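You operate a simulated robot arm through the tools that you are given. There is no shell and no other tool. Be economical: measure what you need, move in short steps, check, and stop when the job is done.

Carry out the task below with a simulated two-armed robot. There is one attempt and no reset: what you move stays moved.

Task
Pick up the grey hand brush with one hand, pass it to the other hand and put it on the top of the short belt of the tipper.

The check looks at the end state, three seconds after you hand in, the way a careful person would. Anything else that was tipped, shoved, dropped, spilled or broken makes it a failure.

Robot
Two 7-joint arms with three-finger grippers on one trunk, on a base that drives. Base frame: it is fixed to the floor where the robot stands at the start and does not move with it; the origin is under the middle of the robot, x ahead of it, y to its left, z up; the surface under the hand at the start is at about z = 0.88. Lengths are in m, angles in degrees, forces in N, time in s.
The left shoulder is at the start at [0.03, 0.124, 1.058], the right one opposite. With the tool pointing down near the work surface each hand reaches from about 0.1 to 0.78 m from the robot's upright axis, wherever it stands, measured 20 degrees to its own side. Places, roughly: top of the short belt of the tipper (29x22 cm) [-1.38, -0.92, 0.94]. Payload 2.2 kg a hand.
Tool frame (each hand has its own): the origin (TCP) lies between the finger pads and is the grasp point; the fingertips stand 0.028 m ahead of it; z points along the fingers, y is the line along which they close. The gripper opens to 0.102 m. The gripper's body begins 0.071 m behind the TCP.
Orientation is told as [roll, pitch, yaw] about the base's x, y, z axes, in that order, counted from this pose: with the fingers straight down and closing along the base's y, the tool's x points along the base's -x, its y along +y and its z along -z.

Tools
- The arms move only by the tool jog_arm. It takes "left_motion", "right_motion" or both (then of equal length, played together; a hand with none holds still); each is text: rows parted by semicolons, each of 7 numbers parted by spaces: the shift along the base's x, y, z in m, then the turn, a rotation vector about the base's x, y, z in rad, then the gripper command, from -1 (fully open) to 1 (shut), values between in proportion. In form: tx ty tz rx ry rz fingers; .... A call has 1 to 10 rows; each row shifts and turns the commanded pose from where the row before left it. Each row takes 0.2 s and may step no farther than 0.05 m and 8.6 degrees from the row before; otherwise, or with a gripper value out of range, the whole call is refused. A pose out of reach is approached as far as the arm can. The call stops where the force on the tool passes 40 N (or 10 N more than at its start, if that is more) or the arm is blocked; 0.2 s more then pass. Each finger halts on what it meets, pressing with about 38 N; the grip force reading is that of the motor and also rises with nothing between the fingers. The clock runs only during rows and for 0.2 s after the last one: add rows that do not move to give the fingers time. The reply holds the time, the measured pose of the TCP, the force on the tool along the base axes, the opening and the grip force, in the units named above and with some noise, with the torque about the TCP (base axes, N m) and any sound that the robot's microphone picked up, and new pictures: "show" is both (left out), scene, wrist or none (wrist: the cameras of the hands that moved).
- Cameras (640 x 400 px; columns grow to the right, rows downward): "scene" is now at [0.0446, 0.0076, 1.7713]; the picture's right is [0.09, -1.00, 0.00], its down [-0.77, -0.07, -0.64] and it looks along [0.64, 0.06, -0.77] (base axes); focal length 249 px, centre (320, 200). "left" rides on the left gripper at [0.072, 0.038, -0.086] in its tool frame; the picture's right is [-0.46, 0.89, 0.00], its down [-0.60, -0.32, -0.73] and it looks along [-0.65, -0.34, 0.68] (tool axes); focal length 256 px, centre (320, 200). "right" rides on the right gripper at [0.069, 0.044, -0.086] in its tool frame; the picture's right is [-0.53, 0.85, 0.00], its down [-0.58, -0.36, -0.73] and it looks along [-0.62, -0.39, 0.68] (tool axes); focal length 256 px, centre (320, 200). There is no depth. A picture from a camera that has moved, and an enlarged one, comes with that camera's place and axes in the base frame and with its lens.
- slide_trunk(by): slides the trunk up (or, below 0, down) by that many m; the arms and the scene camera ride with it, the base frame stays. It gives what a move gives, with no picture.
- roll_base(legs): drives the robot by 1 to 6 legs, each [ahead, left, turn to the left] in m, m and degrees, along the robot's own axes; the way and the turn of a leg run together, so that a leg with both is an arc; at most 1.5 m and 180 degrees a leg. The arms and the cameras ride along, it lands a little off, and it stops where it bumps. It gives what a move gives, and a new picture of the scene camera.
- turn_head(pan, tilt): turns the head with the scene camera to pan (to the left, within 143 degrees either way) and tilt (down, from -29 to 69), counted from straight ahead of the robot. It gives what a move gives, and a new picture of the scene camera.
- close_up(camera, box): a new picture of the part [left, top, right, bottom] of that camera's present view, enlarged. It takes no simulated time.
- finish_job(): hands the job in; it is judged then, once.

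Work in short steps. Places have to be worked out from the pictures, the camera data and where the tool is seen: move nearer, look again, correct. Check each grasp and each placing, and mend what went wrong. You have 120 turns and 260 pictures in all, those below and enlarged ones among them. Open the grippers and draw the arms clear of the work before you hand the job in, unless the task says otherwise; then end with one line.

The tools are called after "Call:" as a command line: name --argument value ..., lists and objects as JSON in quotes. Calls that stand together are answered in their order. jog_arm: Moves the arms, as the interface text tells. Its arguments: {"type":"object","properties":{"left_motion":{"type":"string"},"right_motion":{"type":"string"},"show":{"type":"string","enum":["both","scene","wrist","none"]}},"required":[]} The other tools are called the same way: slide_trunk (by) slides the trunk up or down; roll_base (legs) drives the base; turn_head (pan, tilt) turns the head that bears the scene camera; close_up (camera, box) takes an enlarged picture of a part of a camera's view; finish_job () hands the job in.

At the start:

```text
time: 0.0
left_tool_pos: [0.4559, 0.2813, 1.1626]
left_ee_rot: [0.0, 0.0, 0.1]
left_contact_force: [-0.5, -0.4, 0.0]
left_wrist_torque: [-0.03, -0.04, -0.03]
left_finger_gap: 0.1021
left_finger_force: 0.1
right_tool_pos: [0.4159, -0.0359, 1.203]
right_ee_rot: [0.0, 0.1, -0.1]
right_contact_force: [-0.3, -0.4, -0.5]
right_wrist_torque: [-0.04, 0.0, 0.0]
right_finger_gap: 0.1018
right_finger_force: 0.0
trunk travel left (down, up): [-0.3, 0.24]
robot x, y, heading: [0.0014, -0.0006, 0.1]
head pan, tilt: [5.1, 50.2]
```

scene: 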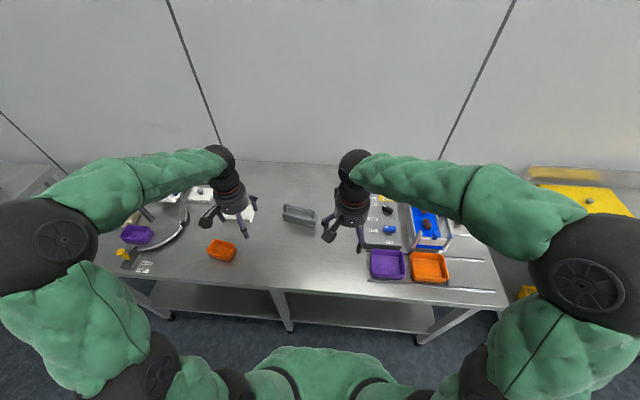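
right: 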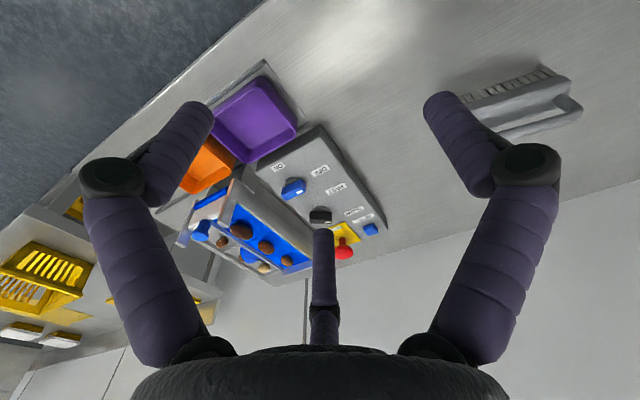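
left: 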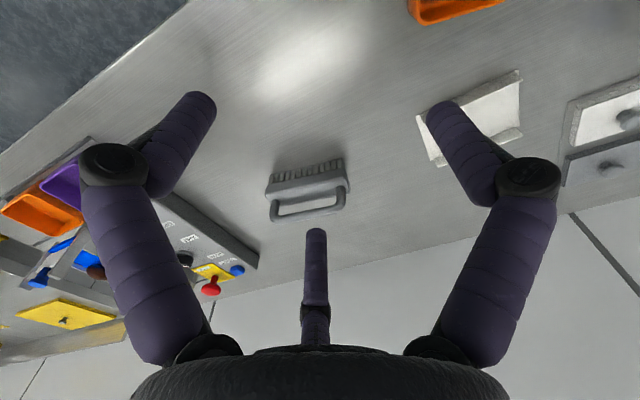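

The grey brush lies on the table between the hands, around pixel (298,215). I take an enlarged look at it.

Call:
close_up --camera "scene" --box '[220, 160, 380, 260]'

Call:
close_up --camera "left" --box '[220, 120, 400, 240]'

```text
4.00 times, centred on (300, 210) of scene
camera zoom: at [0.0446, 0.0076, 1.7713], right [0.09, -1.0, 0.0], down [-0.77, -0.07, -0.64], along [0.64, 0.06, -0.77], focal length 997 px, centre (400, 160)
```

zoom: 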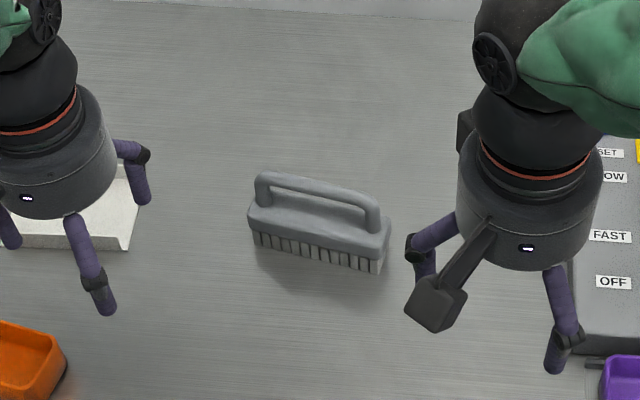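

```text
3.33 times, centred on (310, 180) of left
camera zoom: at [0.3843, 0.3183, 1.2489], right [0.46, 0.89, 0.0], down [0.6, -0.32, 0.73], along [0.65, -0.34, -0.68], focal length 853 px, centre (353, 267)
```

zoom: 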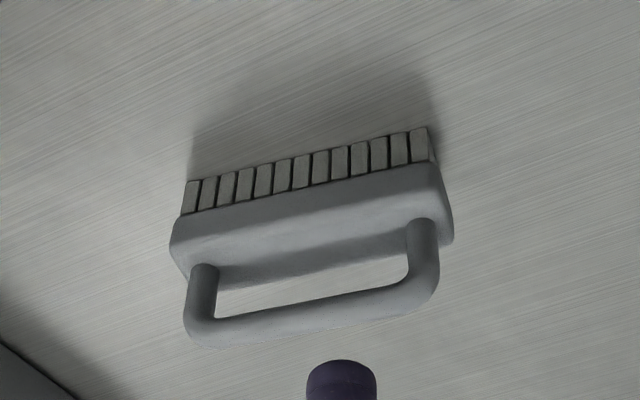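

The brush stands bristles-down, spanning about (0.63,0.084) to (0.655,0.22) on its front edge, with its handle bar at z≈0.965. Before picking I look toward the tipper behind the robot.

Call:
turn_head --pan -140 --tilt 30

Call:
turn_head --pan -90 --tilt 35

```text
time: 2.3
left_tool_pos: [0.4558, 0.2807, 1.1637]
left_ee_rot: [0.0, 0.0, 0.0]
left_contact_force: [-0.1, -0.1, 0.9]
left_wrist_torque: [0.02, -0.02, 0.02]
left_finger_gap: 0.1019
left_finger_force: 0.1
right_tool_pos: [0.4163, -0.0365, 1.2032]
right_ee_rot: [0.0, 0.0, 0.0]
right_contact_force: [-0.5, 0.7, 0.3]
right_wrist_torque: [-0.04, 0.04, 0.0]
right_finger_gap: 0.1021
right_finger_force: 0.0
trunk travel left (down, up): [-0.3, 0.24]
robot x, y, heading: [-0.0045, -0.0008, -0.0]
head pan, tilt: [-140.0, 30.0]
camera scene: at [-0.1012, -0.0574, 1.8011], right [-0.64, 0.77, 0.0], down [0.38, 0.32, -0.87], along [-0.66, -0.56, -0.5], focal length 249 px, centre (320, 200)
```

scene: 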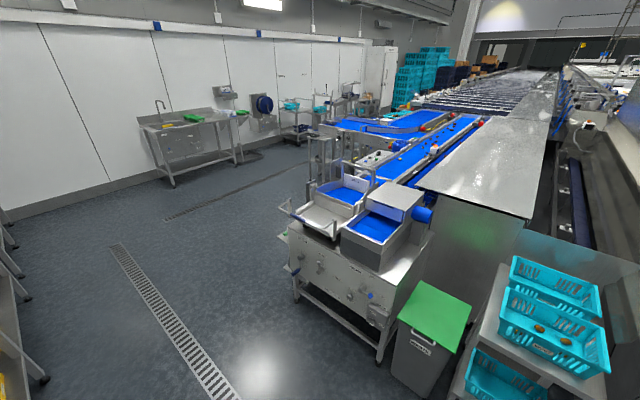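

```text
time: 3.5
left_tool_pos: [0.4556, 0.2798, 1.1621]
left_ee_rot: [0.0, 0.0, 0.0]
left_contact_force: [-0.1, 0.8, 0.0]
left_wrist_torque: [-0.02, 0.02, -0.04]
left_finger_gap: 0.1021
left_finger_force: 0.2
right_tool_pos: [0.4167, -0.036, 1.2038]
right_ee_rot: [-0.1, 0.0, 0.0]
right_contact_force: [-0.2, 0.2, -0.7]
right_wrist_torque: [-0.04, 0.03, 0.0]
right_finger_gap: 0.1021
right_finger_force: 0.2
trunk travel left (down, up): [-0.3, 0.24]
robot x, y, heading: [-0.0019, 0.0008, 0.0]
head pan, tilt: [-90.0, 35.0]
camera scene: at [-0.032, -0.0873, 1.7933], right [-1.0, 0.0, 0.0], down [0.0, 0.57, -0.82], along [0.0, -0.82, -0.57], focal length 249 px, centre (320, 200)
```

scene: 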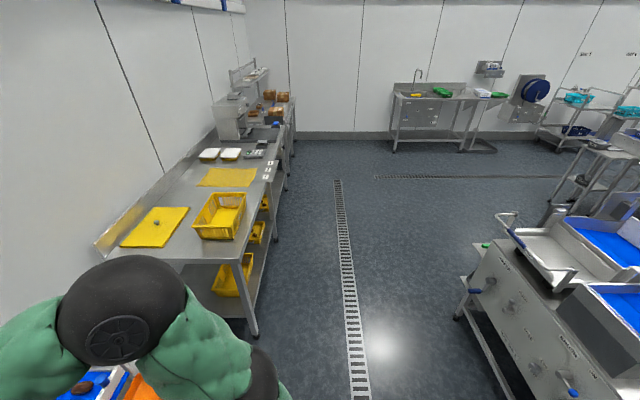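

The tipper sits behind the robot with clear floor in between. I turn the head back to the brush and swing the left hand: yaw about -78° so the fingers close across the handle bar.

Call:
turn_head --pan 10 --tilt 50

Call:
jog_arm --left_motion "0.018 0.002 0 0 0 -0.137 -1;0.018 0.002 0 0 0 -0.137 -1;0.018 0.002 0 0 0 -0.137 -1;0.018 0.002 0 0 0 -0.137 -1;0.018 0.002 0 0 0 -0.137 -1;0.018 0.002 0 0 0 -0.137 -1;0.018 0.002 0 0 0 -0.137 -1;0.018 0.002 0 0 0 -0.137 -1;0.018 0.002 0 0 0 -0.137 -1;0.018 0.002 0 0 0 -0.137 -1"

```text
time: 5.2
left_tool_pos: [0.4553, 0.2804, 1.162]
left_ee_rot: [0.0, 0.0, 0.0]
left_contact_force: [-0.8, -0.2, 0.0]
left_wrist_torque: [0.01, 0.02, -0.01]
left_finger_gap: 0.1019
left_finger_force: 0.2
right_tool_pos: [0.417, -0.0349, 1.2037]
right_ee_rot: [0.1, 0.0, 0.1]
right_contact_force: [-0.6, 0.2, -0.6]
right_wrist_torque: [0.0, 0.02, 0.01]
right_finger_gap: 0.1022
right_finger_force: 0.0
trunk travel left (down, up): [-0.3, 0.24]
robot x, y, heading: [-0.003, 0.0008, -0.0]
head pan, tilt: [10.0, 50.0]
camera scene: at [0.0439, 0.0141, 1.7715], right [0.17, -0.98, 0.0], down [-0.75, -0.13, -0.64], along [0.63, 0.11, -0.77], focal length 249 px, centre (320, 200)
```

scene: 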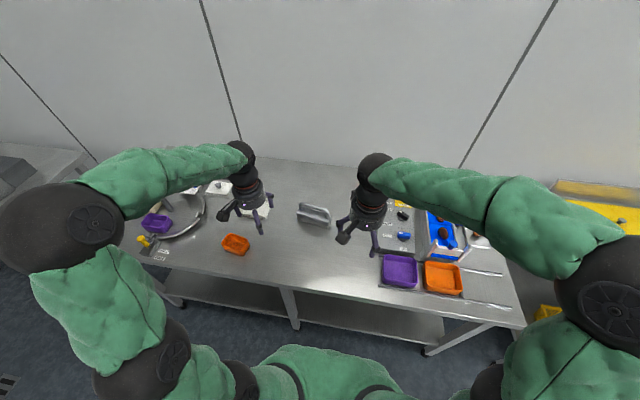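

```text
time: 7.4
left_tool_pos: [0.6376, 0.3001, 1.1628]
left_ee_rot: [-0.2, 0.1, -78.6]
left_contact_force: [0.2, -0.1, -0.1]
left_wrist_torque: [-0.01, 0.07, -0.01]
left_finger_gap: 0.1021
left_finger_force: 0.1
right_tool_pos: [0.4168, -0.036, 1.2027]
right_ee_rot: [0.1, 0.1, 0.1]
right_contact_force: [0.8, 0.3, 0.2]
right_wrist_torque: [0.02, 0.04, -0.02]
right_finger_gap: 0.1021
right_finger_force: 0.1
trunk travel left (down, up): [-0.3, 0.24]
robot x, y, heading: [0.0022, -0.001, 0.0]
head pan, tilt: [10.0, 50.0]
camera scene: at [0.0452, 0.0141, 1.7715], right [0.17, -0.98, 0.0], down [-0.76, -0.13, -0.64], along [0.63, 0.11, -0.77], focal length 249 px, centre (320, 200)
camera left: at [0.6606, 0.3784, 1.2495], right [0.96, -0.28, 0.0], down [-0.19, -0.65, 0.73], along [-0.21, -0.7, -0.68], focal length 256 px, centre (320, 200)
```

scene: 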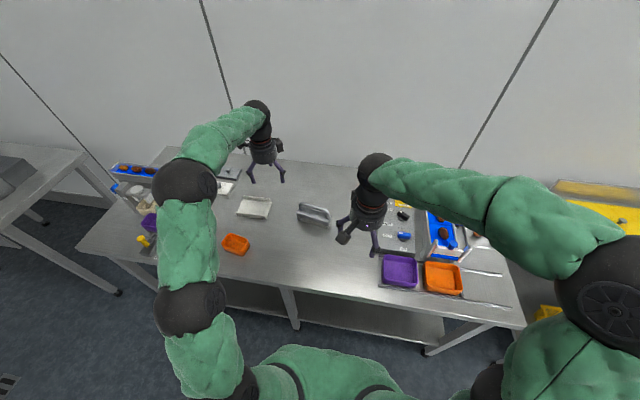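
left: 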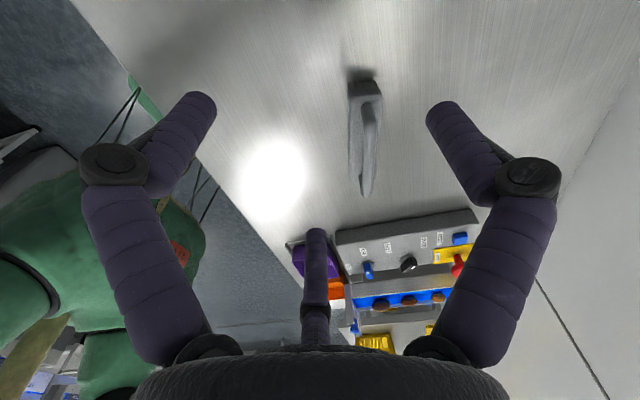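

The wrist view shows the brush end-on, lined up well. I tilt the hand 30° so its body leans left and move it to the pre-grasp above the left part of the bar.

Call:
jog_arm --left_motion "0.006 -0.008 -0.01 -0.103 -0.021 0 -1;0.006 -0.008 -0.015 -0.103 -0.021 0 -1;0.006 -0.008 -0.015 -0.103 -0.021 0 -1;0.006 -0.008 -0.02 -0.103 -0.021 0 -1;0.006 -0.008 -0.02 -0.103 -0.021 0 -1;0 0 0 0 0 0 -1"

Call:
close_up --camera "scene" --box '[230, 130, 390, 230]'

Call:
close_up --camera "left" --box '[200, 50, 440, 200]'

```text
time: 8.8
left_tool_pos: [0.6661, 0.2593, 1.0819]
left_ee_rot: [0.2, -30.2, -78.4]
left_contact_force: [0.2, 0.2, -0.4]
left_wrist_torque: [0.01, -0.04, 0.0]
left_finger_gap: 0.1017
left_finger_force: 0.1
right_tool_pos: [0.4171, -0.0357, 1.2036]
right_ee_rot: [-0.1, 0.0, 0.0]
right_contact_force: [0.2, 0.0, 0.6]
right_wrist_torque: [0.03, -0.02, 0.02]
right_finger_gap: 0.1018
right_finger_force: 0.1
trunk travel left (down, up): [-0.3, 0.24]
robot x, y, heading: [-0.0029, 0.0022, -0.0]
head pan, tilt: [10.0, 50.0]
camera scene: at [0.0434, 0.0137, 1.7716], right [0.17, -0.98, 0.0], down [-0.75, -0.13, -0.64], along [0.63, 0.11, -0.77], focal length 249 px, centre (320, 200)
camera left: at [0.6824, 0.3703, 1.1199], right [0.95, -0.22, 0.23], down [-0.28, -0.21, 0.94], along [-0.15, -0.95, -0.26], focal length 256 px, centre (320, 200)
```

scene: 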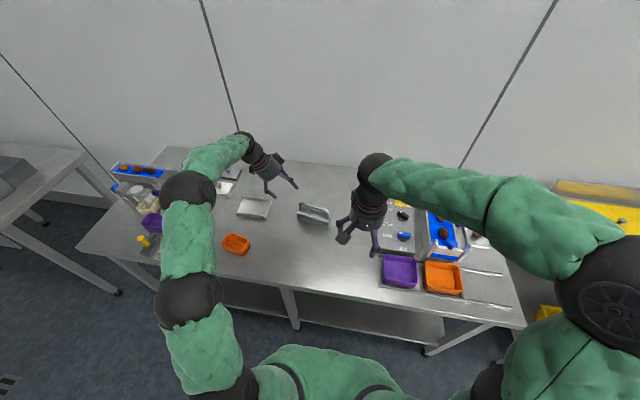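
left: 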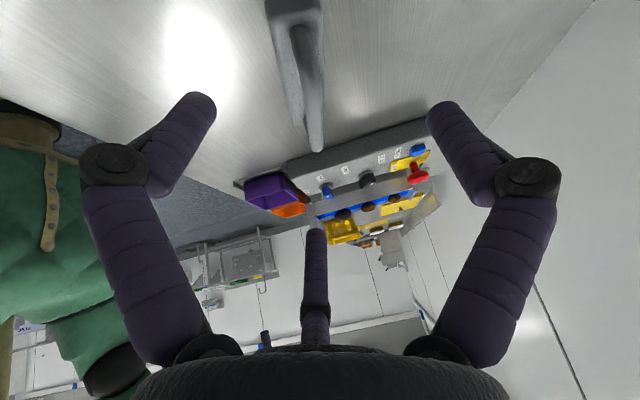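

```text
4.00 times, centred on (310, 180) of scene
camera zoom: at [0.0434, 0.0137, 1.7716], right [0.17, -0.98, 0.0], down [-0.75, -0.13, -0.64], along [0.63, 0.11, -0.77], focal length 997 px, centre (360, 280)
```

zoom: 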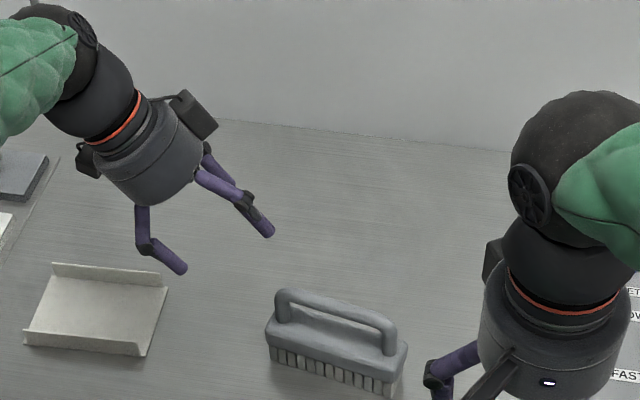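

```text
2.67 times, centred on (320, 125) of left
camera zoom: at [0.6824, 0.3703, 1.1199], right [0.95, -0.22, 0.23], down [-0.28, -0.21, 0.94], along [-0.15, -0.95, -0.26], focal length 683 px, centre (320, 400)
```

zoom: 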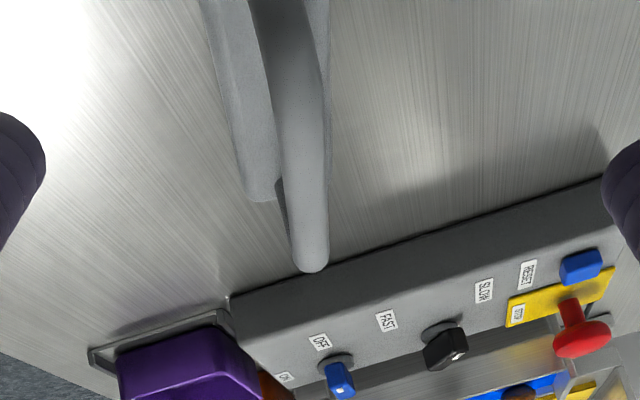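

The bar runs from about (0.666,0.202) to (0.644,0.086), top z≈0.977. I advance most of the way along the tool axis toward (0.661,0.178,0.966) and look again.

Call:
jog_arm --left_motion "-0.001 -0.02 -0.028 0 0 0 -1;-0.001 -0.02 -0.028 0 0 0 -1;-0.001 -0.02 -0.028 0 0 0 -1;0 0 0 0 0 0 -1"

Call:
close_up --camera "scene" --box '[230, 150, 390, 250]'

```text
time: 9.8
left_tool_pos: [0.6637, 0.1987, 0.9973]
left_ee_rot: [0.0, -30.1, -78.4]
left_contact_force: [0.6, 0.5, -0.3]
left_wrist_torque: [-0.02, -0.03, 0.03]
left_finger_gap: 0.1017
left_finger_force: 0.0
right_tool_pos: [0.4176, -0.0352, 1.2047]
right_ee_rot: [-0.1, -0.1, 0.0]
right_contact_force: [0.2, 0.6, 0.4]
right_wrist_torque: [-0.02, 0.02, 0.01]
right_finger_gap: 0.1019
right_finger_force: 0.0
trunk travel left (down, up): [-0.3, 0.24]
robot x, y, heading: [-0.0006, -0.0012, -0.3]
head pan, tilt: [10.0, 50.0]
camera scene: at [0.0433, 0.0146, 1.7716], right [0.17, -0.98, 0.0], down [-0.75, -0.13, -0.64], along [0.63, 0.11, -0.77], focal length 249 px, centre (320, 200)
camera left: at [0.681, 0.3102, 1.0356], right [0.95, -0.22, 0.23], down [-0.28, -0.22, 0.94], along [-0.15, -0.95, -0.27], focal length 256 px, centre (320, 200)
```

scene: 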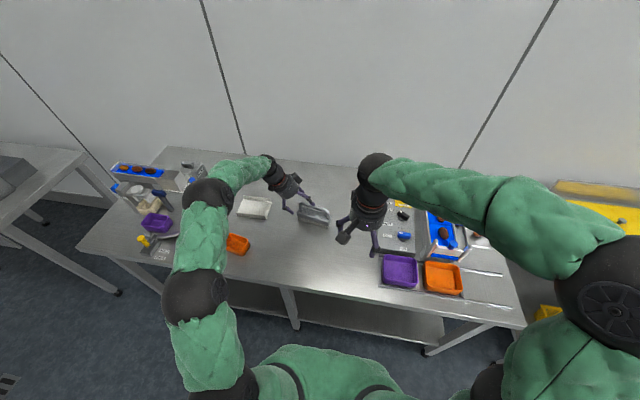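
left: 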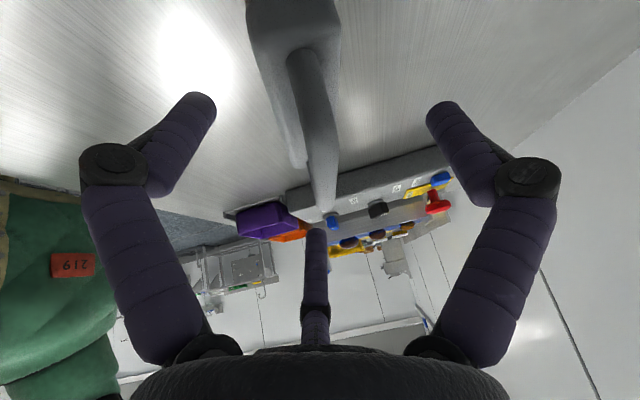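

```text
4.00 times, centred on (310, 200) of scene
camera zoom: at [0.0433, 0.0146, 1.7716], right [0.17, -0.98, 0.0], down [-0.75, -0.13, -0.64], along [0.63, 0.11, -0.77], focal length 997 px, centre (360, 200)
```

zoom: 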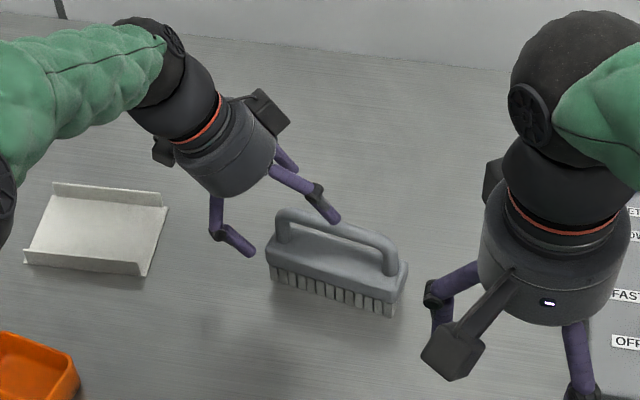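

The bar sits midway between the open fingers. I advance the last 4 cm and close.

Call:
jog_arm --left_motion "-0.001 -0.01 -0.016 0 0 0 -1;-0.001 -0.01 -0.016 0 0 0 -1;0 0 0 0 0 0 -1"

Call:
close_up --camera "scene" --box '[250, 160, 370, 235]'

```text
time: 10.6
left_tool_pos: [0.662, 0.1789, 0.9645]
left_ee_rot: [0.0, -30.1, -78.5]
left_contact_force: [-0.4, -0.5, 0.7]
left_wrist_torque: [0.0, 0.0, -0.01]
left_finger_gap: 0.102
left_finger_force: 0.1
right_tool_pos: [0.4153, -0.0358, 1.2031]
right_ee_rot: [0.0, 0.0, 0.0]
right_contact_force: [0.9, 0.0, -0.3]
right_wrist_torque: [0.0, 0.02, -0.03]
right_finger_gap: 0.1019
right_finger_force: 0.1
trunk travel left (down, up): [-0.3, 0.24]
robot x, y, heading: [0.0027, 0.0022, -0.1]
head pan, tilt: [10.0, 50.0]
camera scene: at [0.0439, 0.0143, 1.7715], right [0.17, -0.98, 0.0], down [-0.75, -0.13, -0.64], along [0.63, 0.11, -0.77], focal length 249 px, centre (320, 200)
camera left: at [0.6785, 0.2908, 1.0039], right [0.95, -0.22, 0.23], down [-0.28, -0.22, 0.94], along [-0.15, -0.95, -0.27], focal length 256 px, centre (320, 200)
```

scene: 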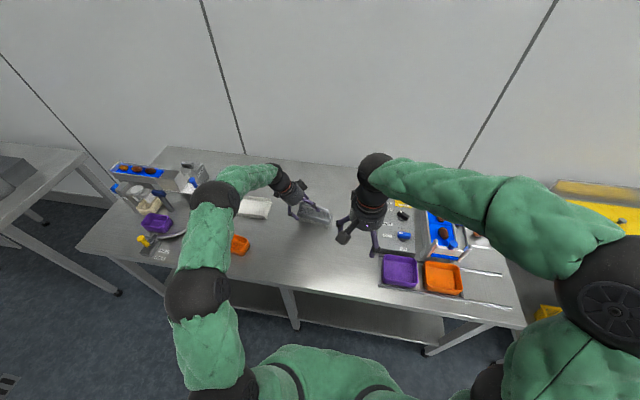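
left: 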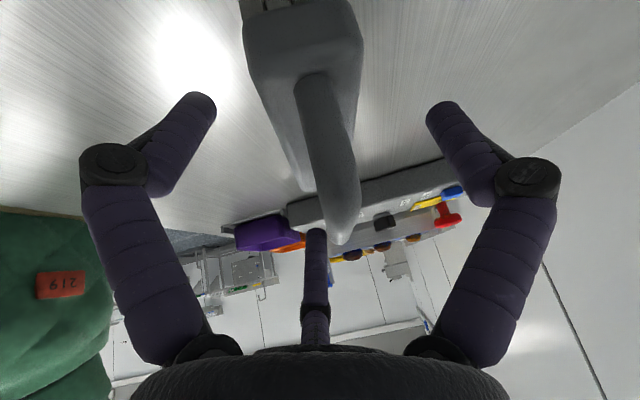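

```text
5.33 times, centred on (310, 198) of scene
camera zoom: at [0.0439, 0.0143, 1.7715], right [0.17, -0.98, 0.0], down [-0.75, -0.13, -0.64], along [0.63, 0.11, -0.77], focal length 1330 px, centre (373, 213)
```

zoom: 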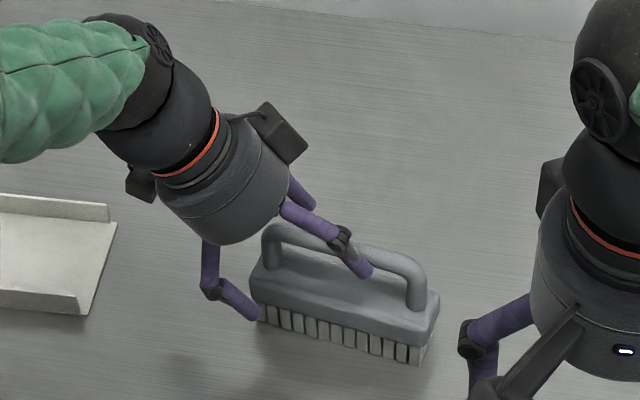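

The drawn hand shows three prongs around the bar; the bar is within them either way. I close gradually and watch for disturbance.

Call:
jog_arm --left_motion "0 0 0 0 0 0 -0.5;0 0 0 0 0 0 0;0 0 0 0 0 0 0.2;0 0 0 0 0 0 0.2"

Call:
close_up --camera "scene" --box '[250, 160, 370, 235]'

```text
time: 11.6
left_tool_pos: [0.6614, 0.1781, 0.9664]
left_ee_rot: [0.1, -30.1, -78.6]
left_contact_force: [0.5, -0.7, 5.0]
left_wrist_torque: [-0.01, -0.08, -0.07]
left_finger_gap: 0.0417
left_finger_force: 0.9
right_tool_pos: [0.4166, -0.0353, 1.2034]
right_ee_rot: [0.0, 0.0, 0.0]
right_contact_force: [-0.6, 0.8, 0.2]
right_wrist_torque: [0.03, 0.02, 0.02]
right_finger_gap: 0.1018
right_finger_force: 0.0
trunk travel left (down, up): [-0.3, 0.24]
robot x, y, heading: [-0.0001, -0.0033, -0.2]
head pan, tilt: [10.0, 50.0]
camera scene: at [0.0436, 0.0139, 1.7716], right [0.17, -0.98, 0.0], down [-0.75, -0.13, -0.64], along [0.63, 0.11, -0.77], focal length 249 px, centre (320, 200)
camera left: at [0.6788, 0.2907, 1.0049], right [0.95, -0.22, 0.23], down [-0.28, -0.22, 0.94], along [-0.15, -0.95, -0.27], focal length 256 px, centre (320, 200)
```

scene: 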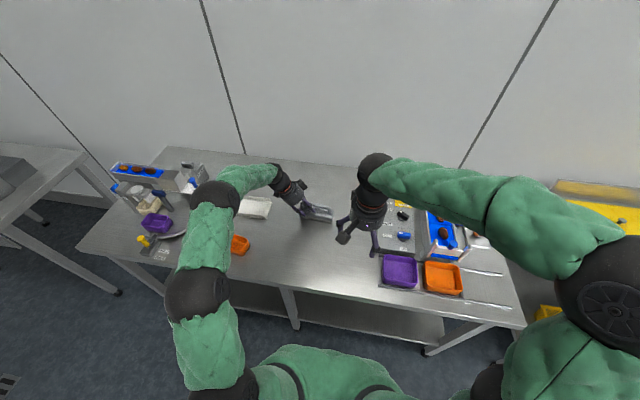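
left: 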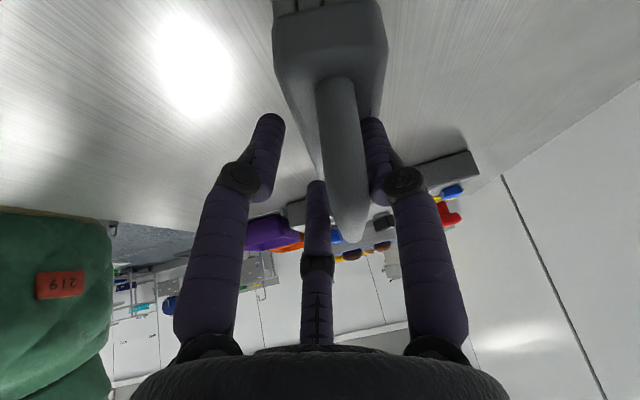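

```text
5.33 times, centred on (310, 198) of scene
camera zoom: at [0.0436, 0.0139, 1.7716], right [0.17, -0.98, 0.0], down [-0.75, -0.13, -0.64], along [0.63, 0.11, -0.77], focal length 1330 px, centre (373, 213)
```

zoom: 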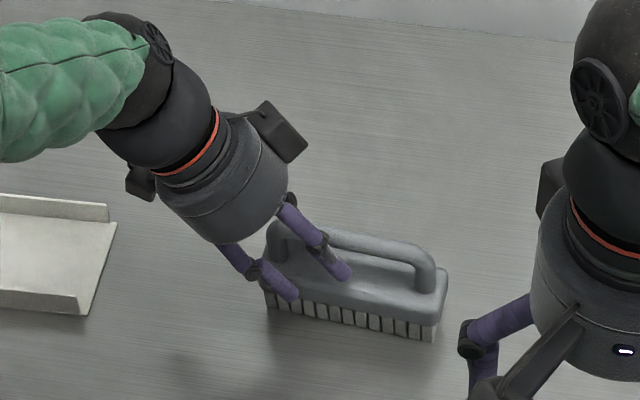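

The brush turned slightly and a 5 N upward push suggests a fingertip rests on the block. I raise 6 mm and close fully.

Call:
jog_arm --left_motion "0 0 0.006 0 0 0 0.2;0 0 0 0 0 0 0.4;0 0 0 0 0 0 0.6;0 0 0 0 0 0 0.8;0 0 0 0 0 0 1;0 0 0 0 0 0 1;0 0 0 0 0 0 1"

Call:
close_up --camera "scene" --box '[250, 160, 370, 235]'

```text
time: 13.2
left_tool_pos: [0.6608, 0.1786, 0.9734]
left_ee_rot: [0.0, -30.1, -78.5]
left_contact_force: [-1.9, -0.6, 1.4]
left_wrist_torque: [-0.24, 0.13, -0.09]
left_finger_gap: 0.0225
left_finger_force: 37.9
right_tool_pos: [0.4155, -0.0349, 1.2042]
right_ee_rot: [0.0, 0.0, 0.0]
right_contact_force: [-0.2, 0.3, 0.5]
right_wrist_torque: [0.01, 0.03, -0.02]
right_finger_gap: 0.1018
right_finger_force: 0.1
trunk travel left (down, up): [-0.3, 0.24]
robot x, y, heading: [0.0019, -0.001, -0.0]
head pan, tilt: [10.0, 50.0]
camera scene: at [0.0437, 0.0141, 1.7715], right [0.17, -0.98, 0.0], down [-0.75, -0.13, -0.64], along [0.63, 0.11, -0.77], focal length 249 px, centre (320, 200)
camera left: at [0.6771, 0.2905, 1.0108], right [0.95, -0.22, 0.23], down [-0.28, -0.22, 0.94], along [-0.15, -0.95, -0.27], focal length 256 px, centre (320, 200)
```

scene: 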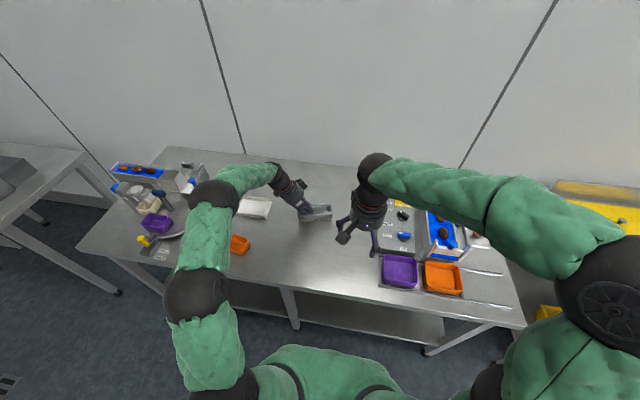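
left: 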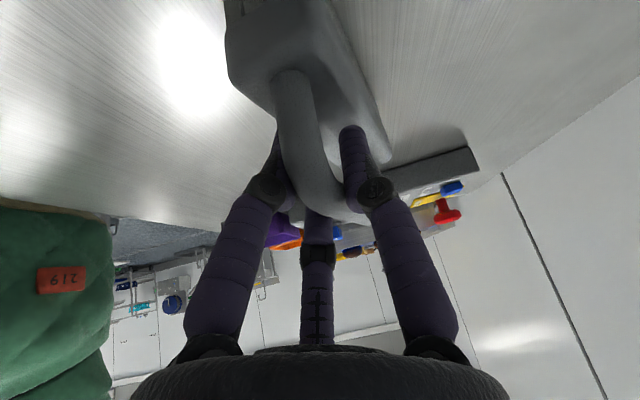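

```text
5.33 times, centred on (310, 198) of scene
camera zoom: at [0.0437, 0.0141, 1.7715], right [0.17, -0.98, 0.0], down [-0.75, -0.13, -0.64], along [0.63, 0.11, -0.77], focal length 1330 px, centre (373, 213)
```

zoom: 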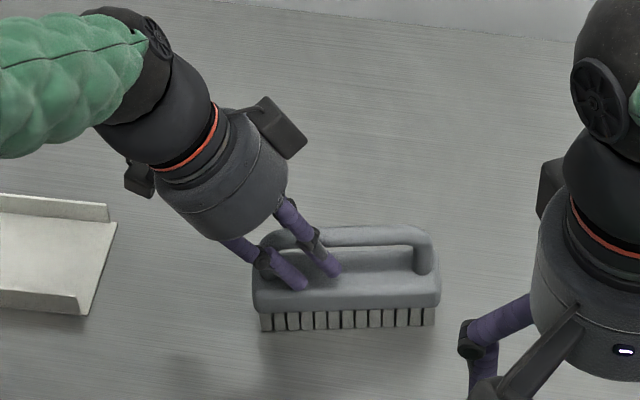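

I misjudged the yaw sign and the grip swung the brush ~20° into line with the fingers; it is now gripped (gap 22 mm, 38 N). I lift it straight up and check.

Call:
jog_arm --left_motion "0 0 0.02 0 0 0 1;0 0 0.03 0 0 0 1;0 0 0.04 0 0 0 1;-0.02 0 0.04 0 0 0 1;-0.04 0 0.03 0 0 0 1;-0.04 0 0.02 0 0 0 1;0 0 0 0 0 0 1"

Call:
close_up --camera "scene" --box '[230, 140, 390, 240]'

```text
time: 14.8
left_tool_pos: [0.5619, 0.1789, 1.1512]
left_ee_rot: [-0.1, -30.1, -78.5]
left_contact_force: [0.1, -0.2, -1.4]
left_wrist_torque: [0.03, 0.05, -0.01]
left_finger_gap: 0.0227
left_finger_force: 38.0
right_tool_pos: [0.4197, -0.036, 1.2028]
right_ee_rot: [0.0, 0.1, -0.1]
right_contact_force: [0.8, 0.1, -0.6]
right_wrist_torque: [-0.03, 0.05, -0.03]
right_finger_gap: 0.1022
right_finger_force: 0.0
trunk travel left (down, up): [-0.3, 0.24]
robot x, y, heading: [-0.0017, 0.0057, 0.0]
head pan, tilt: [10.0, 50.0]
camera scene: at [0.0459, 0.0144, 1.7714], right [0.17, -0.98, 0.0], down [-0.76, -0.13, -0.64], along [0.63, 0.11, -0.77], focal length 249 px, centre (320, 200)
camera left: at [0.5782, 0.2906, 1.1894], right [0.95, -0.22, 0.23], down [-0.28, -0.22, 0.94], along [-0.15, -0.95, -0.26], focal length 256 px, centre (320, 200)
```

scene: 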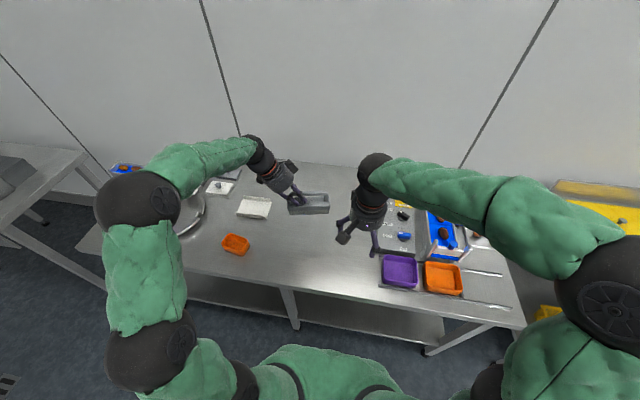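
left: 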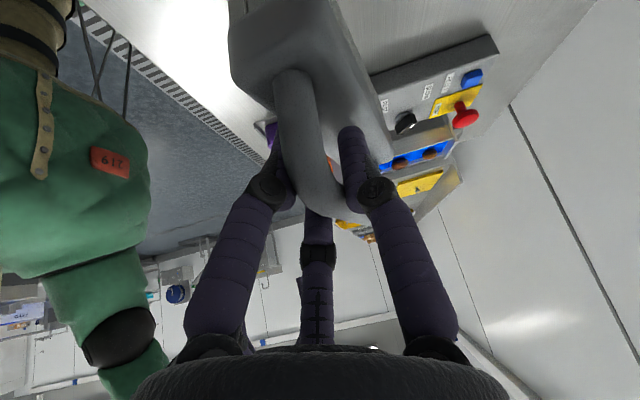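

```text
4.00 times, centred on (310, 190) of scene
camera zoom: at [0.0459, 0.0144, 1.7714], right [0.17, -0.98, 0.0], down [-0.76, -0.13, -0.64], along [0.63, 0.11, -0.77], focal length 997 px, centre (360, 240)
```

zoom: 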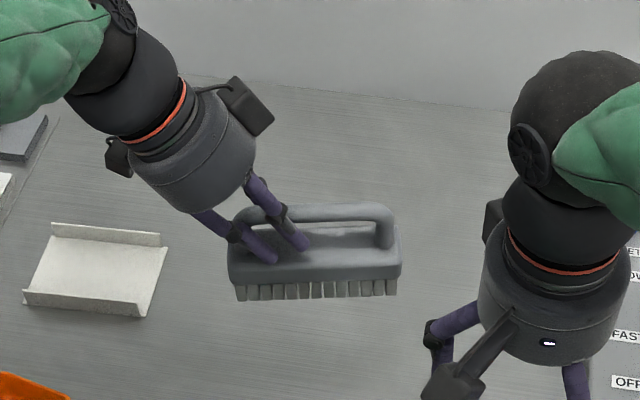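

The brush hangs level, gripped ~24 mm from its left end. I bring it toward the middle with the bar turned along y, while the right hand backs off to the right and yaws ~+85° for the receiving grasp.

Call:
jog_arm --left_motion "-0.006 -0.008 0 0 0 -0.02 1;-0.006 -0.008 0 0 0 -0.02 1;-0.006 -0.008 0 0 0 -0.02 1;-0.006 -0.008 0 0 0 -0.02 1;-0.006 -0.008 0 0 0 -0.02 1;-0.006 -0.008 0 0 0 -0.02 1;-0.006 -0.008 0 0 0 -0.02 1;-0.006 -0.008 0 0 0 -0.02 1;-0.006 -0.008 0 0 0 -0.02 1;-0.006 -0.008 0 0 0 -0.02 1" --right_motion "0.008 -0.025 0.005 0 0 0.149 -1;0.008 -0.025 0.005 0 0 0.149 -1;0.008 -0.025 0.005 0 0 0.149 -1;0.008 -0.018 0.005 0 0 0.149 -1;0.008 -0.018 0.005 0 0 0.149 -1;0.008 -0.018 0.005 0 0 0.149 -1;0.008 -0.018 0.005 0 0 0.149 -1;0.008 -0.018 0.005 0 0 0.149 -1;0.008 -0.018 0.005 0 0 0.149 -1;0.008 -0.018 0.005 0 0 0.149 -1"

```text
time: 17.0
left_tool_pos: [0.4998, 0.1009, 1.1521]
left_ee_rot: [0.0, -30.1, -90.0]
left_contact_force: [-0.1, -0.8, -1.1]
left_wrist_torque: [0.08, 0.05, 0.02]
left_finger_gap: 0.0226
left_finger_force: 38.1
right_tool_pos: [0.4976, -0.2369, 1.2544]
right_ee_rot: [0.0, 0.0, 85.5]
right_contact_force: [0.2, -0.8, 0.0]
right_wrist_torque: [-0.02, -0.02, 0.02]
right_finger_gap: 0.1018
right_finger_force: 0.1
trunk travel left (down, up): [-0.3, 0.24]
robot x, y, heading: [0.0, -0.0021, 0.0]
head pan, tilt: [10.0, 50.0]
camera scene: at [0.0438, 0.0131, 1.7715], right [0.17, -0.98, 0.0], down [-0.75, -0.13, -0.64], along [0.63, 0.11, -0.77], focal length 249 px, centre (320, 200)
camera right: at [0.4485, -0.3041, 1.3405], right [-0.8, 0.6, 0.0], down [0.41, 0.55, 0.73], along [0.44, 0.59, -0.68], focal length 256 px, centre (320, 200)
camera left: at [0.5379, 0.2057, 1.1904], right [0.89, -0.4, 0.23], down [-0.32, -0.16, 0.94], along [-0.34, -0.9, -0.27], focal length 256 px, centre (320, 200)
```

scene: 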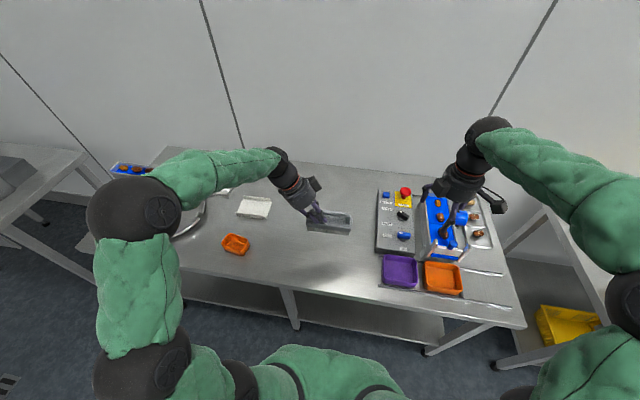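
right: 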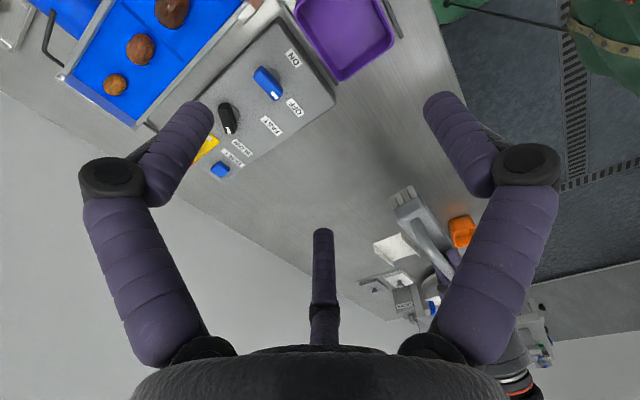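
left: 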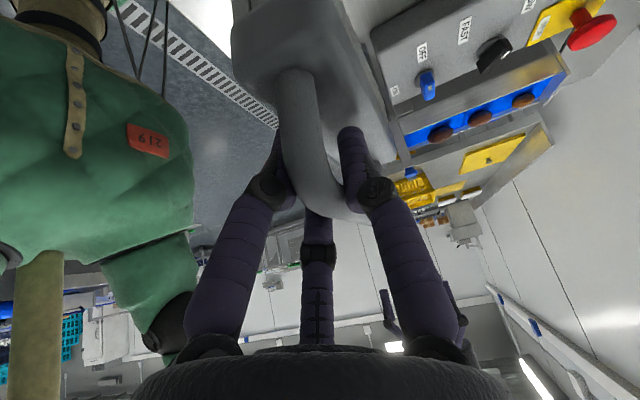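

Now I tilt the right hand 30° (body leaning right) and bring it to a pre-grasp above the free right part of the bar.

Call:
jog_arm --right_motion "0 0.036 0.01 0.105 0 0.0157 -1;0 0.036 0.01 0.105 0 0.0157 -1;0 0.036 0.01 0.105 0 0.0157 -1;0 0.036 0.01 0.105 0 0.0157 -1;0 0.036 0.01 0.105 0 0.0157 -0.6;0 0 0 0 0 0 -0.4"

Call:
close_up --camera "scene" --box '[250, 130, 410, 230]'

```text
time: 18.4
left_tool_pos: [0.4986, 0.1007, 1.1518]
left_ee_rot: [-0.1, -30.1, -90.0]
left_contact_force: [-0.2, 0.2, -1.4]
left_wrist_torque: [0.03, 0.01, -0.01]
left_finger_gap: 0.0224
left_finger_force: 38.3
right_tool_pos: [0.5005, -0.0582, 1.3024]
right_ee_rot: [1.3, -30.2, 89.7]
right_contact_force: [-1.0, 1.2, -0.5]
right_wrist_torque: [0.02, 0.04, -0.01]
right_finger_gap: 0.0715
right_finger_force: 0.1
trunk travel left (down, up): [-0.3, 0.24]
robot x, y, heading: [-0.0021, -0.002, -0.2]
head pan, tilt: [10.0, 50.0]
camera scene: at [0.0439, 0.0136, 1.7715], right [0.17, -0.98, 0.0], down [-0.75, -0.13, -0.64], along [0.63, 0.11, -0.77], focal length 249 px, centre (320, 200)
camera right: at [0.4583, -0.1628, 1.3437], right [-0.84, 0.46, 0.29], down [0.38, 0.13, 0.91], along [0.38, 0.88, -0.29], focal length 256 px, centre (320, 200)
```

scene: 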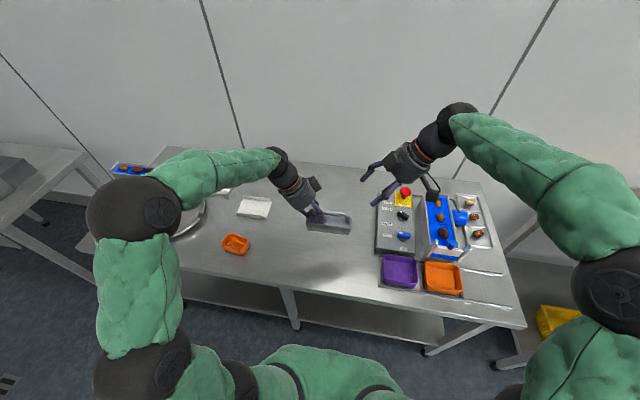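
right: 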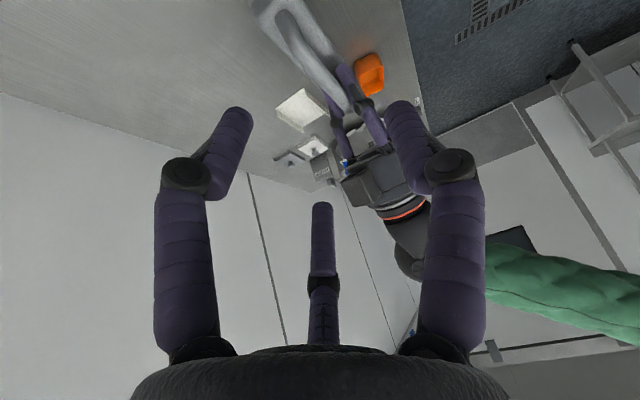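

```text
4.00 times, centred on (330, 180) of scene
camera zoom: at [0.0439, 0.0136, 1.7715], right [0.17, -0.98, 0.0], down [-0.75, -0.13, -0.64], along [0.63, 0.11, -0.77], focal length 997 px, centre (280, 280)
```

zoom: 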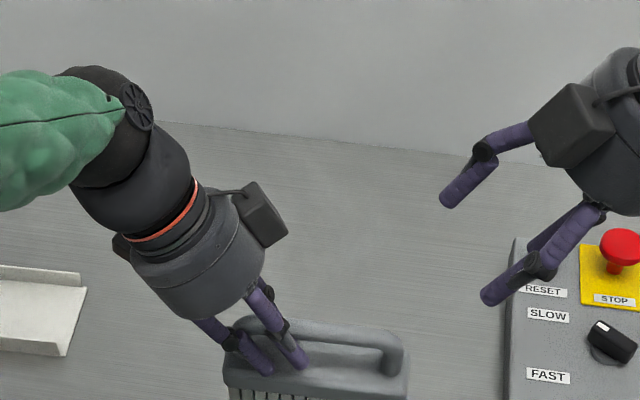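

The bar's right end is at y≈0, so I aim the right grasp at (0.50, 0.045, 1.154). First a partial approach, then look.

Call:
jog_arm --right_motion "0 0.02 -0.02 0 0 0 -0.4;0 0.022 -0.03 0 0 0 -0.4;0 0.02 -0.03 0 0 0 -0.4;0 0 0 0 0 0 -0.4"

Call:
close_up --camera "scene" --box '[270, 160, 390, 235]'

```text
time: 19.4
left_tool_pos: [0.4991, 0.0996, 1.1531]
left_ee_rot: [-0.1, -30.1, -90.0]
left_contact_force: [-1.1, -0.3, -2.0]
left_wrist_torque: [0.05, 0.02, 0.02]
left_finger_gap: 0.0223
left_finger_force: 37.4
right_tool_pos: [0.4989, 0.0064, 1.2236]
right_ee_rot: [1.3, -30.1, 89.5]
right_contact_force: [-1.6, -1.0, 0.4]
right_wrist_torque: [-0.01, -0.04, 0.01]
right_finger_gap: 0.0715
right_finger_force: 0.0
trunk travel left (down, up): [-0.3, 0.24]
robot x, y, heading: [0.0016, 0.0004, -0.0]
head pan, tilt: [10.0, 50.0]
camera scene: at [0.0437, 0.0135, 1.7715], right [0.17, -0.98, 0.0], down [-0.75, -0.13, -0.64], along [0.63, 0.11, -0.77], focal length 249 px, centre (320, 200)
camera right: at [0.4546, -0.0983, 1.2649], right [-0.84, 0.46, 0.28], down [0.38, 0.13, 0.91], along [0.38, 0.88, -0.29], focal length 256 px, centre (320, 200)
```

scene: 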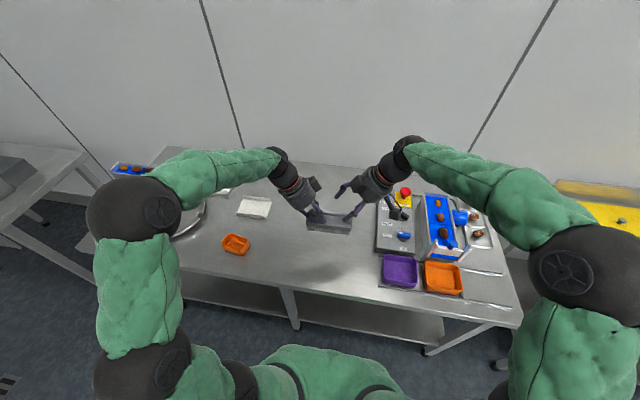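
right: 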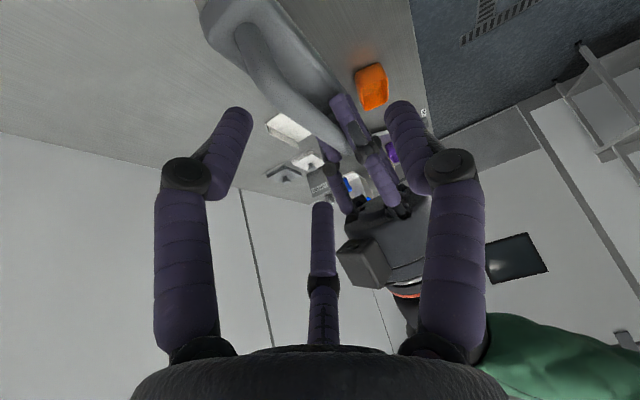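

```text
5.33 times, centred on (330, 198) of scene
camera zoom: at [0.0437, 0.0135, 1.7715], right [0.17, -0.98, 0.0], down [-0.75, -0.13, -0.64], along [0.63, 0.11, -0.77], focal length 1330 px, centre (267, 213)
```

zoom: 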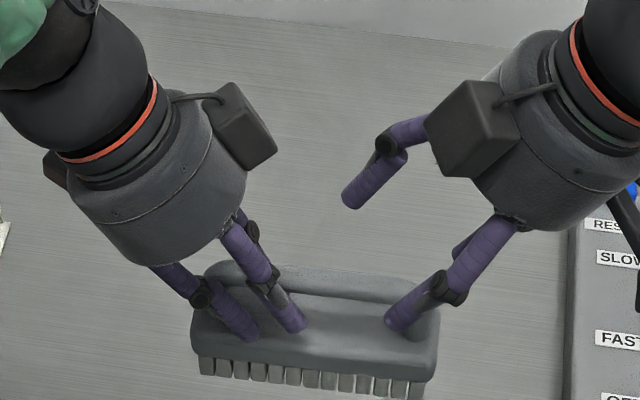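

To keep the right inner prong clear of the left fingers I grasp a bit further out, at y≈0.027 (mirror of the left grip). I descend in small steps.

Call:
jog_arm --right_motion "0 0.007 -0.02 0 0 0 -0.4;0 0.007 -0.02 0 0 0 -0.4;0 0.004 -0.015 0 0 0 -0.4;0 0.003 -0.012 0 0 0 -0.4;0 0 0 0 0 0 -0.4"

Call:
close_up --camera "scene" --box '[270, 160, 390, 235]'

```text
time: 20.6
left_tool_pos: [0.4989, 0.0998, 1.1516]
left_ee_rot: [-0.1, -30.1, -90.0]
left_contact_force: [-8.0, -0.8, -3.8]
left_wrist_torque: [0.13, 0.25, -0.7]
left_finger_gap: 0.0232
left_finger_force: 37.8
right_tool_pos: [0.4967, 0.029, 1.1565]
right_ee_rot: [1.3, -30.2, 89.6]
right_contact_force: [8.6, -0.4, 0.7]
right_wrist_torque: [0.02, -0.36, 0.15]
right_finger_gap: 0.0738
right_finger_force: 2.1
trunk travel left (down, up): [-0.3, 0.24]
robot x, y, heading: [-0.0, -0.0003, -0.1]
head pan, tilt: [10.0, 50.0]
camera scene: at [0.0439, 0.0141, 1.7715], right [0.17, -0.98, 0.0], down [-0.75, -0.13, -0.64], along [0.63, 0.11, -0.77], focal length 249 px, centre (320, 200)
camera right: at [0.4546, -0.0762, 1.1978], right [-0.84, 0.46, 0.28], down [0.38, 0.13, 0.91], along [0.38, 0.88, -0.29], focal length 256 px, centre (320, 200)
```

scene: 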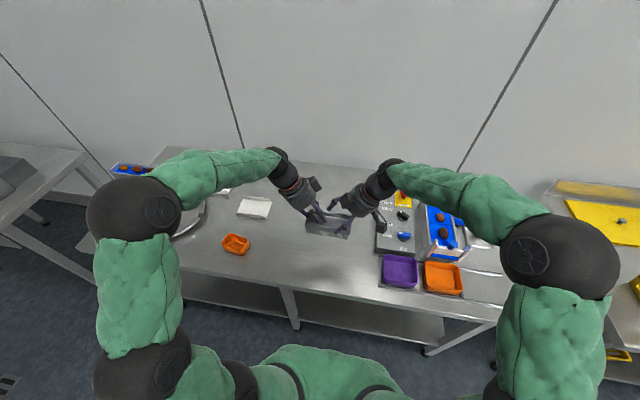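
right: 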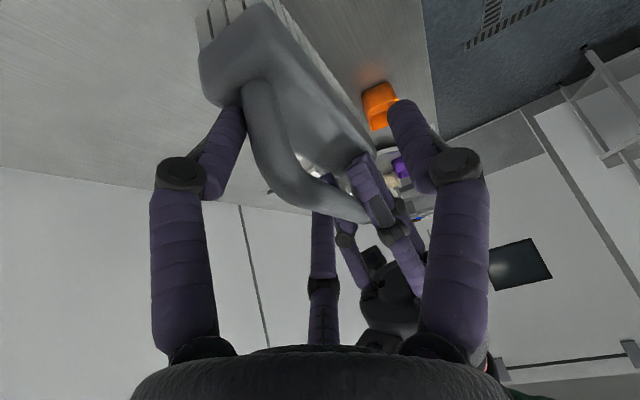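

```text
5.33 times, centred on (330, 198) of scene
camera zoom: at [0.0439, 0.0141, 1.7715], right [0.17, -0.98, 0.0], down [-0.75, -0.13, -0.64], along [0.63, 0.11, -0.77], focal length 1330 px, centre (267, 213)
```

zoom: 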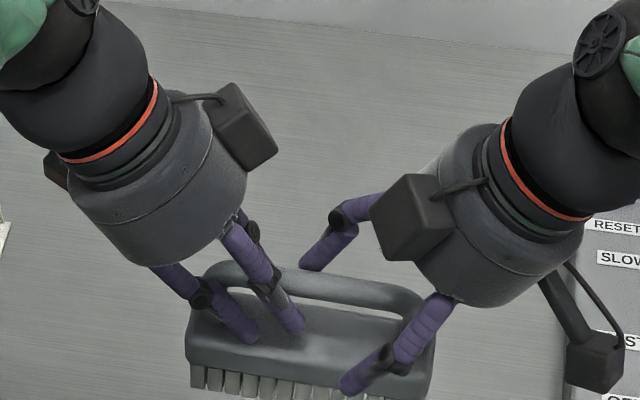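

A sideways 8 N push: the far prong touches the brush, so the bar sits a bit farther in x than the hand centre. I shift the right hand +12 mm in x.

Call:
jog_arm --right_motion "0.006 0 0 0 0 0 -0.4;0.006 0 0 0 0 0 -0.4;0 0 0 0 0 0 -0.4"

Call:
close_up --camera "right" --box '[140, 0, 500, 225]'

```text
time: 21.4
left_tool_pos: [0.5001, 0.0998, 1.1538]
left_ee_rot: [0.0, -30.1, -90.0]
left_contact_force: [0.9, -0.7, -3.7]
left_wrist_torque: [0.21, 0.01, 0.08]
left_finger_gap: 0.0234
left_finger_force: 38.2
right_tool_pos: [0.5081, 0.0281, 1.1559]
right_ee_rot: [1.4, -29.9, 89.6]
right_contact_force: [-0.2, -0.5, 2.1]
right_wrist_torque: [-0.04, -0.01, -0.02]
right_finger_gap: 0.0712
right_finger_force: 0.1
trunk travel left (down, up): [-0.3, 0.24]
robot x, y, heading: [0.0031, 0.0005, 0.0]
head pan, tilt: [10.0, 50.0]
camera scene: at [0.0439, 0.0141, 1.7715], right [0.17, -0.98, 0.0], down [-0.75, -0.13, -0.64], along [0.63, 0.11, -0.77], focal length 249 px, centre (320, 200)
camera right: at [0.4656, -0.0762, 1.1972], right [-0.84, 0.46, 0.29], down [0.38, 0.14, 0.91], along [0.38, 0.88, -0.29], focal length 256 px, centre (320, 200)
```

scene: 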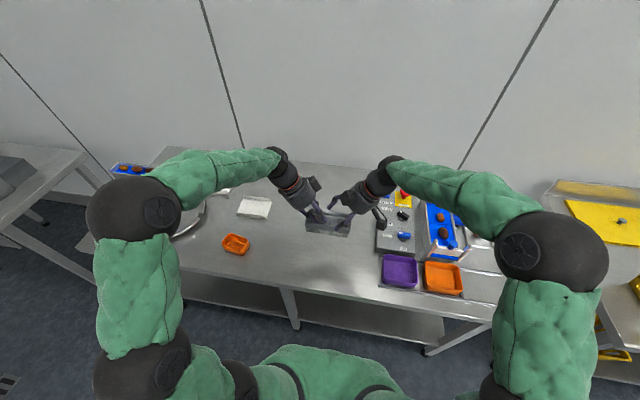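
right: 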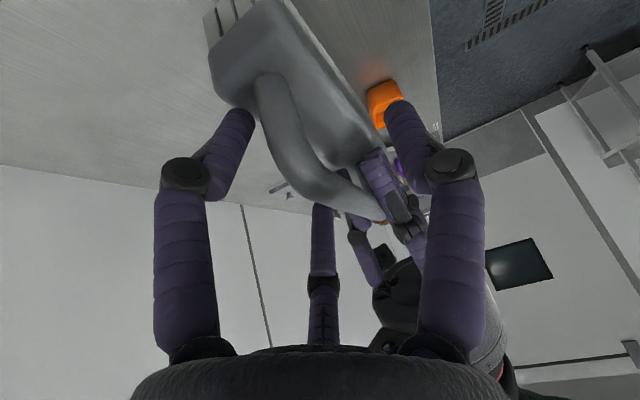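

```text
1.78 times, centred on (320, 112) of right
camera zoom: at [0.4656, -0.0762, 1.1972], right [-0.84, 0.46, 0.29], down [0.38, 0.14, 0.91], along [0.38, 0.88, -0.29], focal length 455 px, centre (320, 356)
```

zoom: 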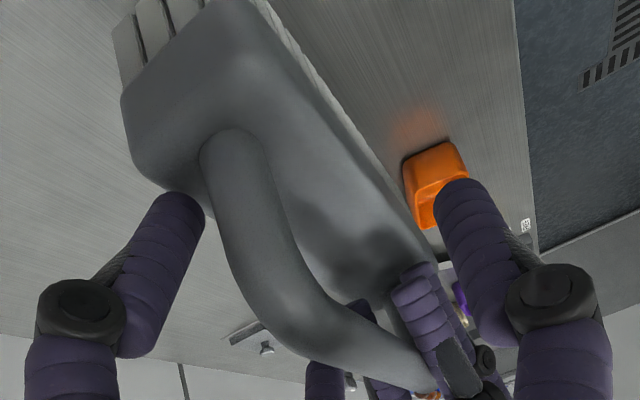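

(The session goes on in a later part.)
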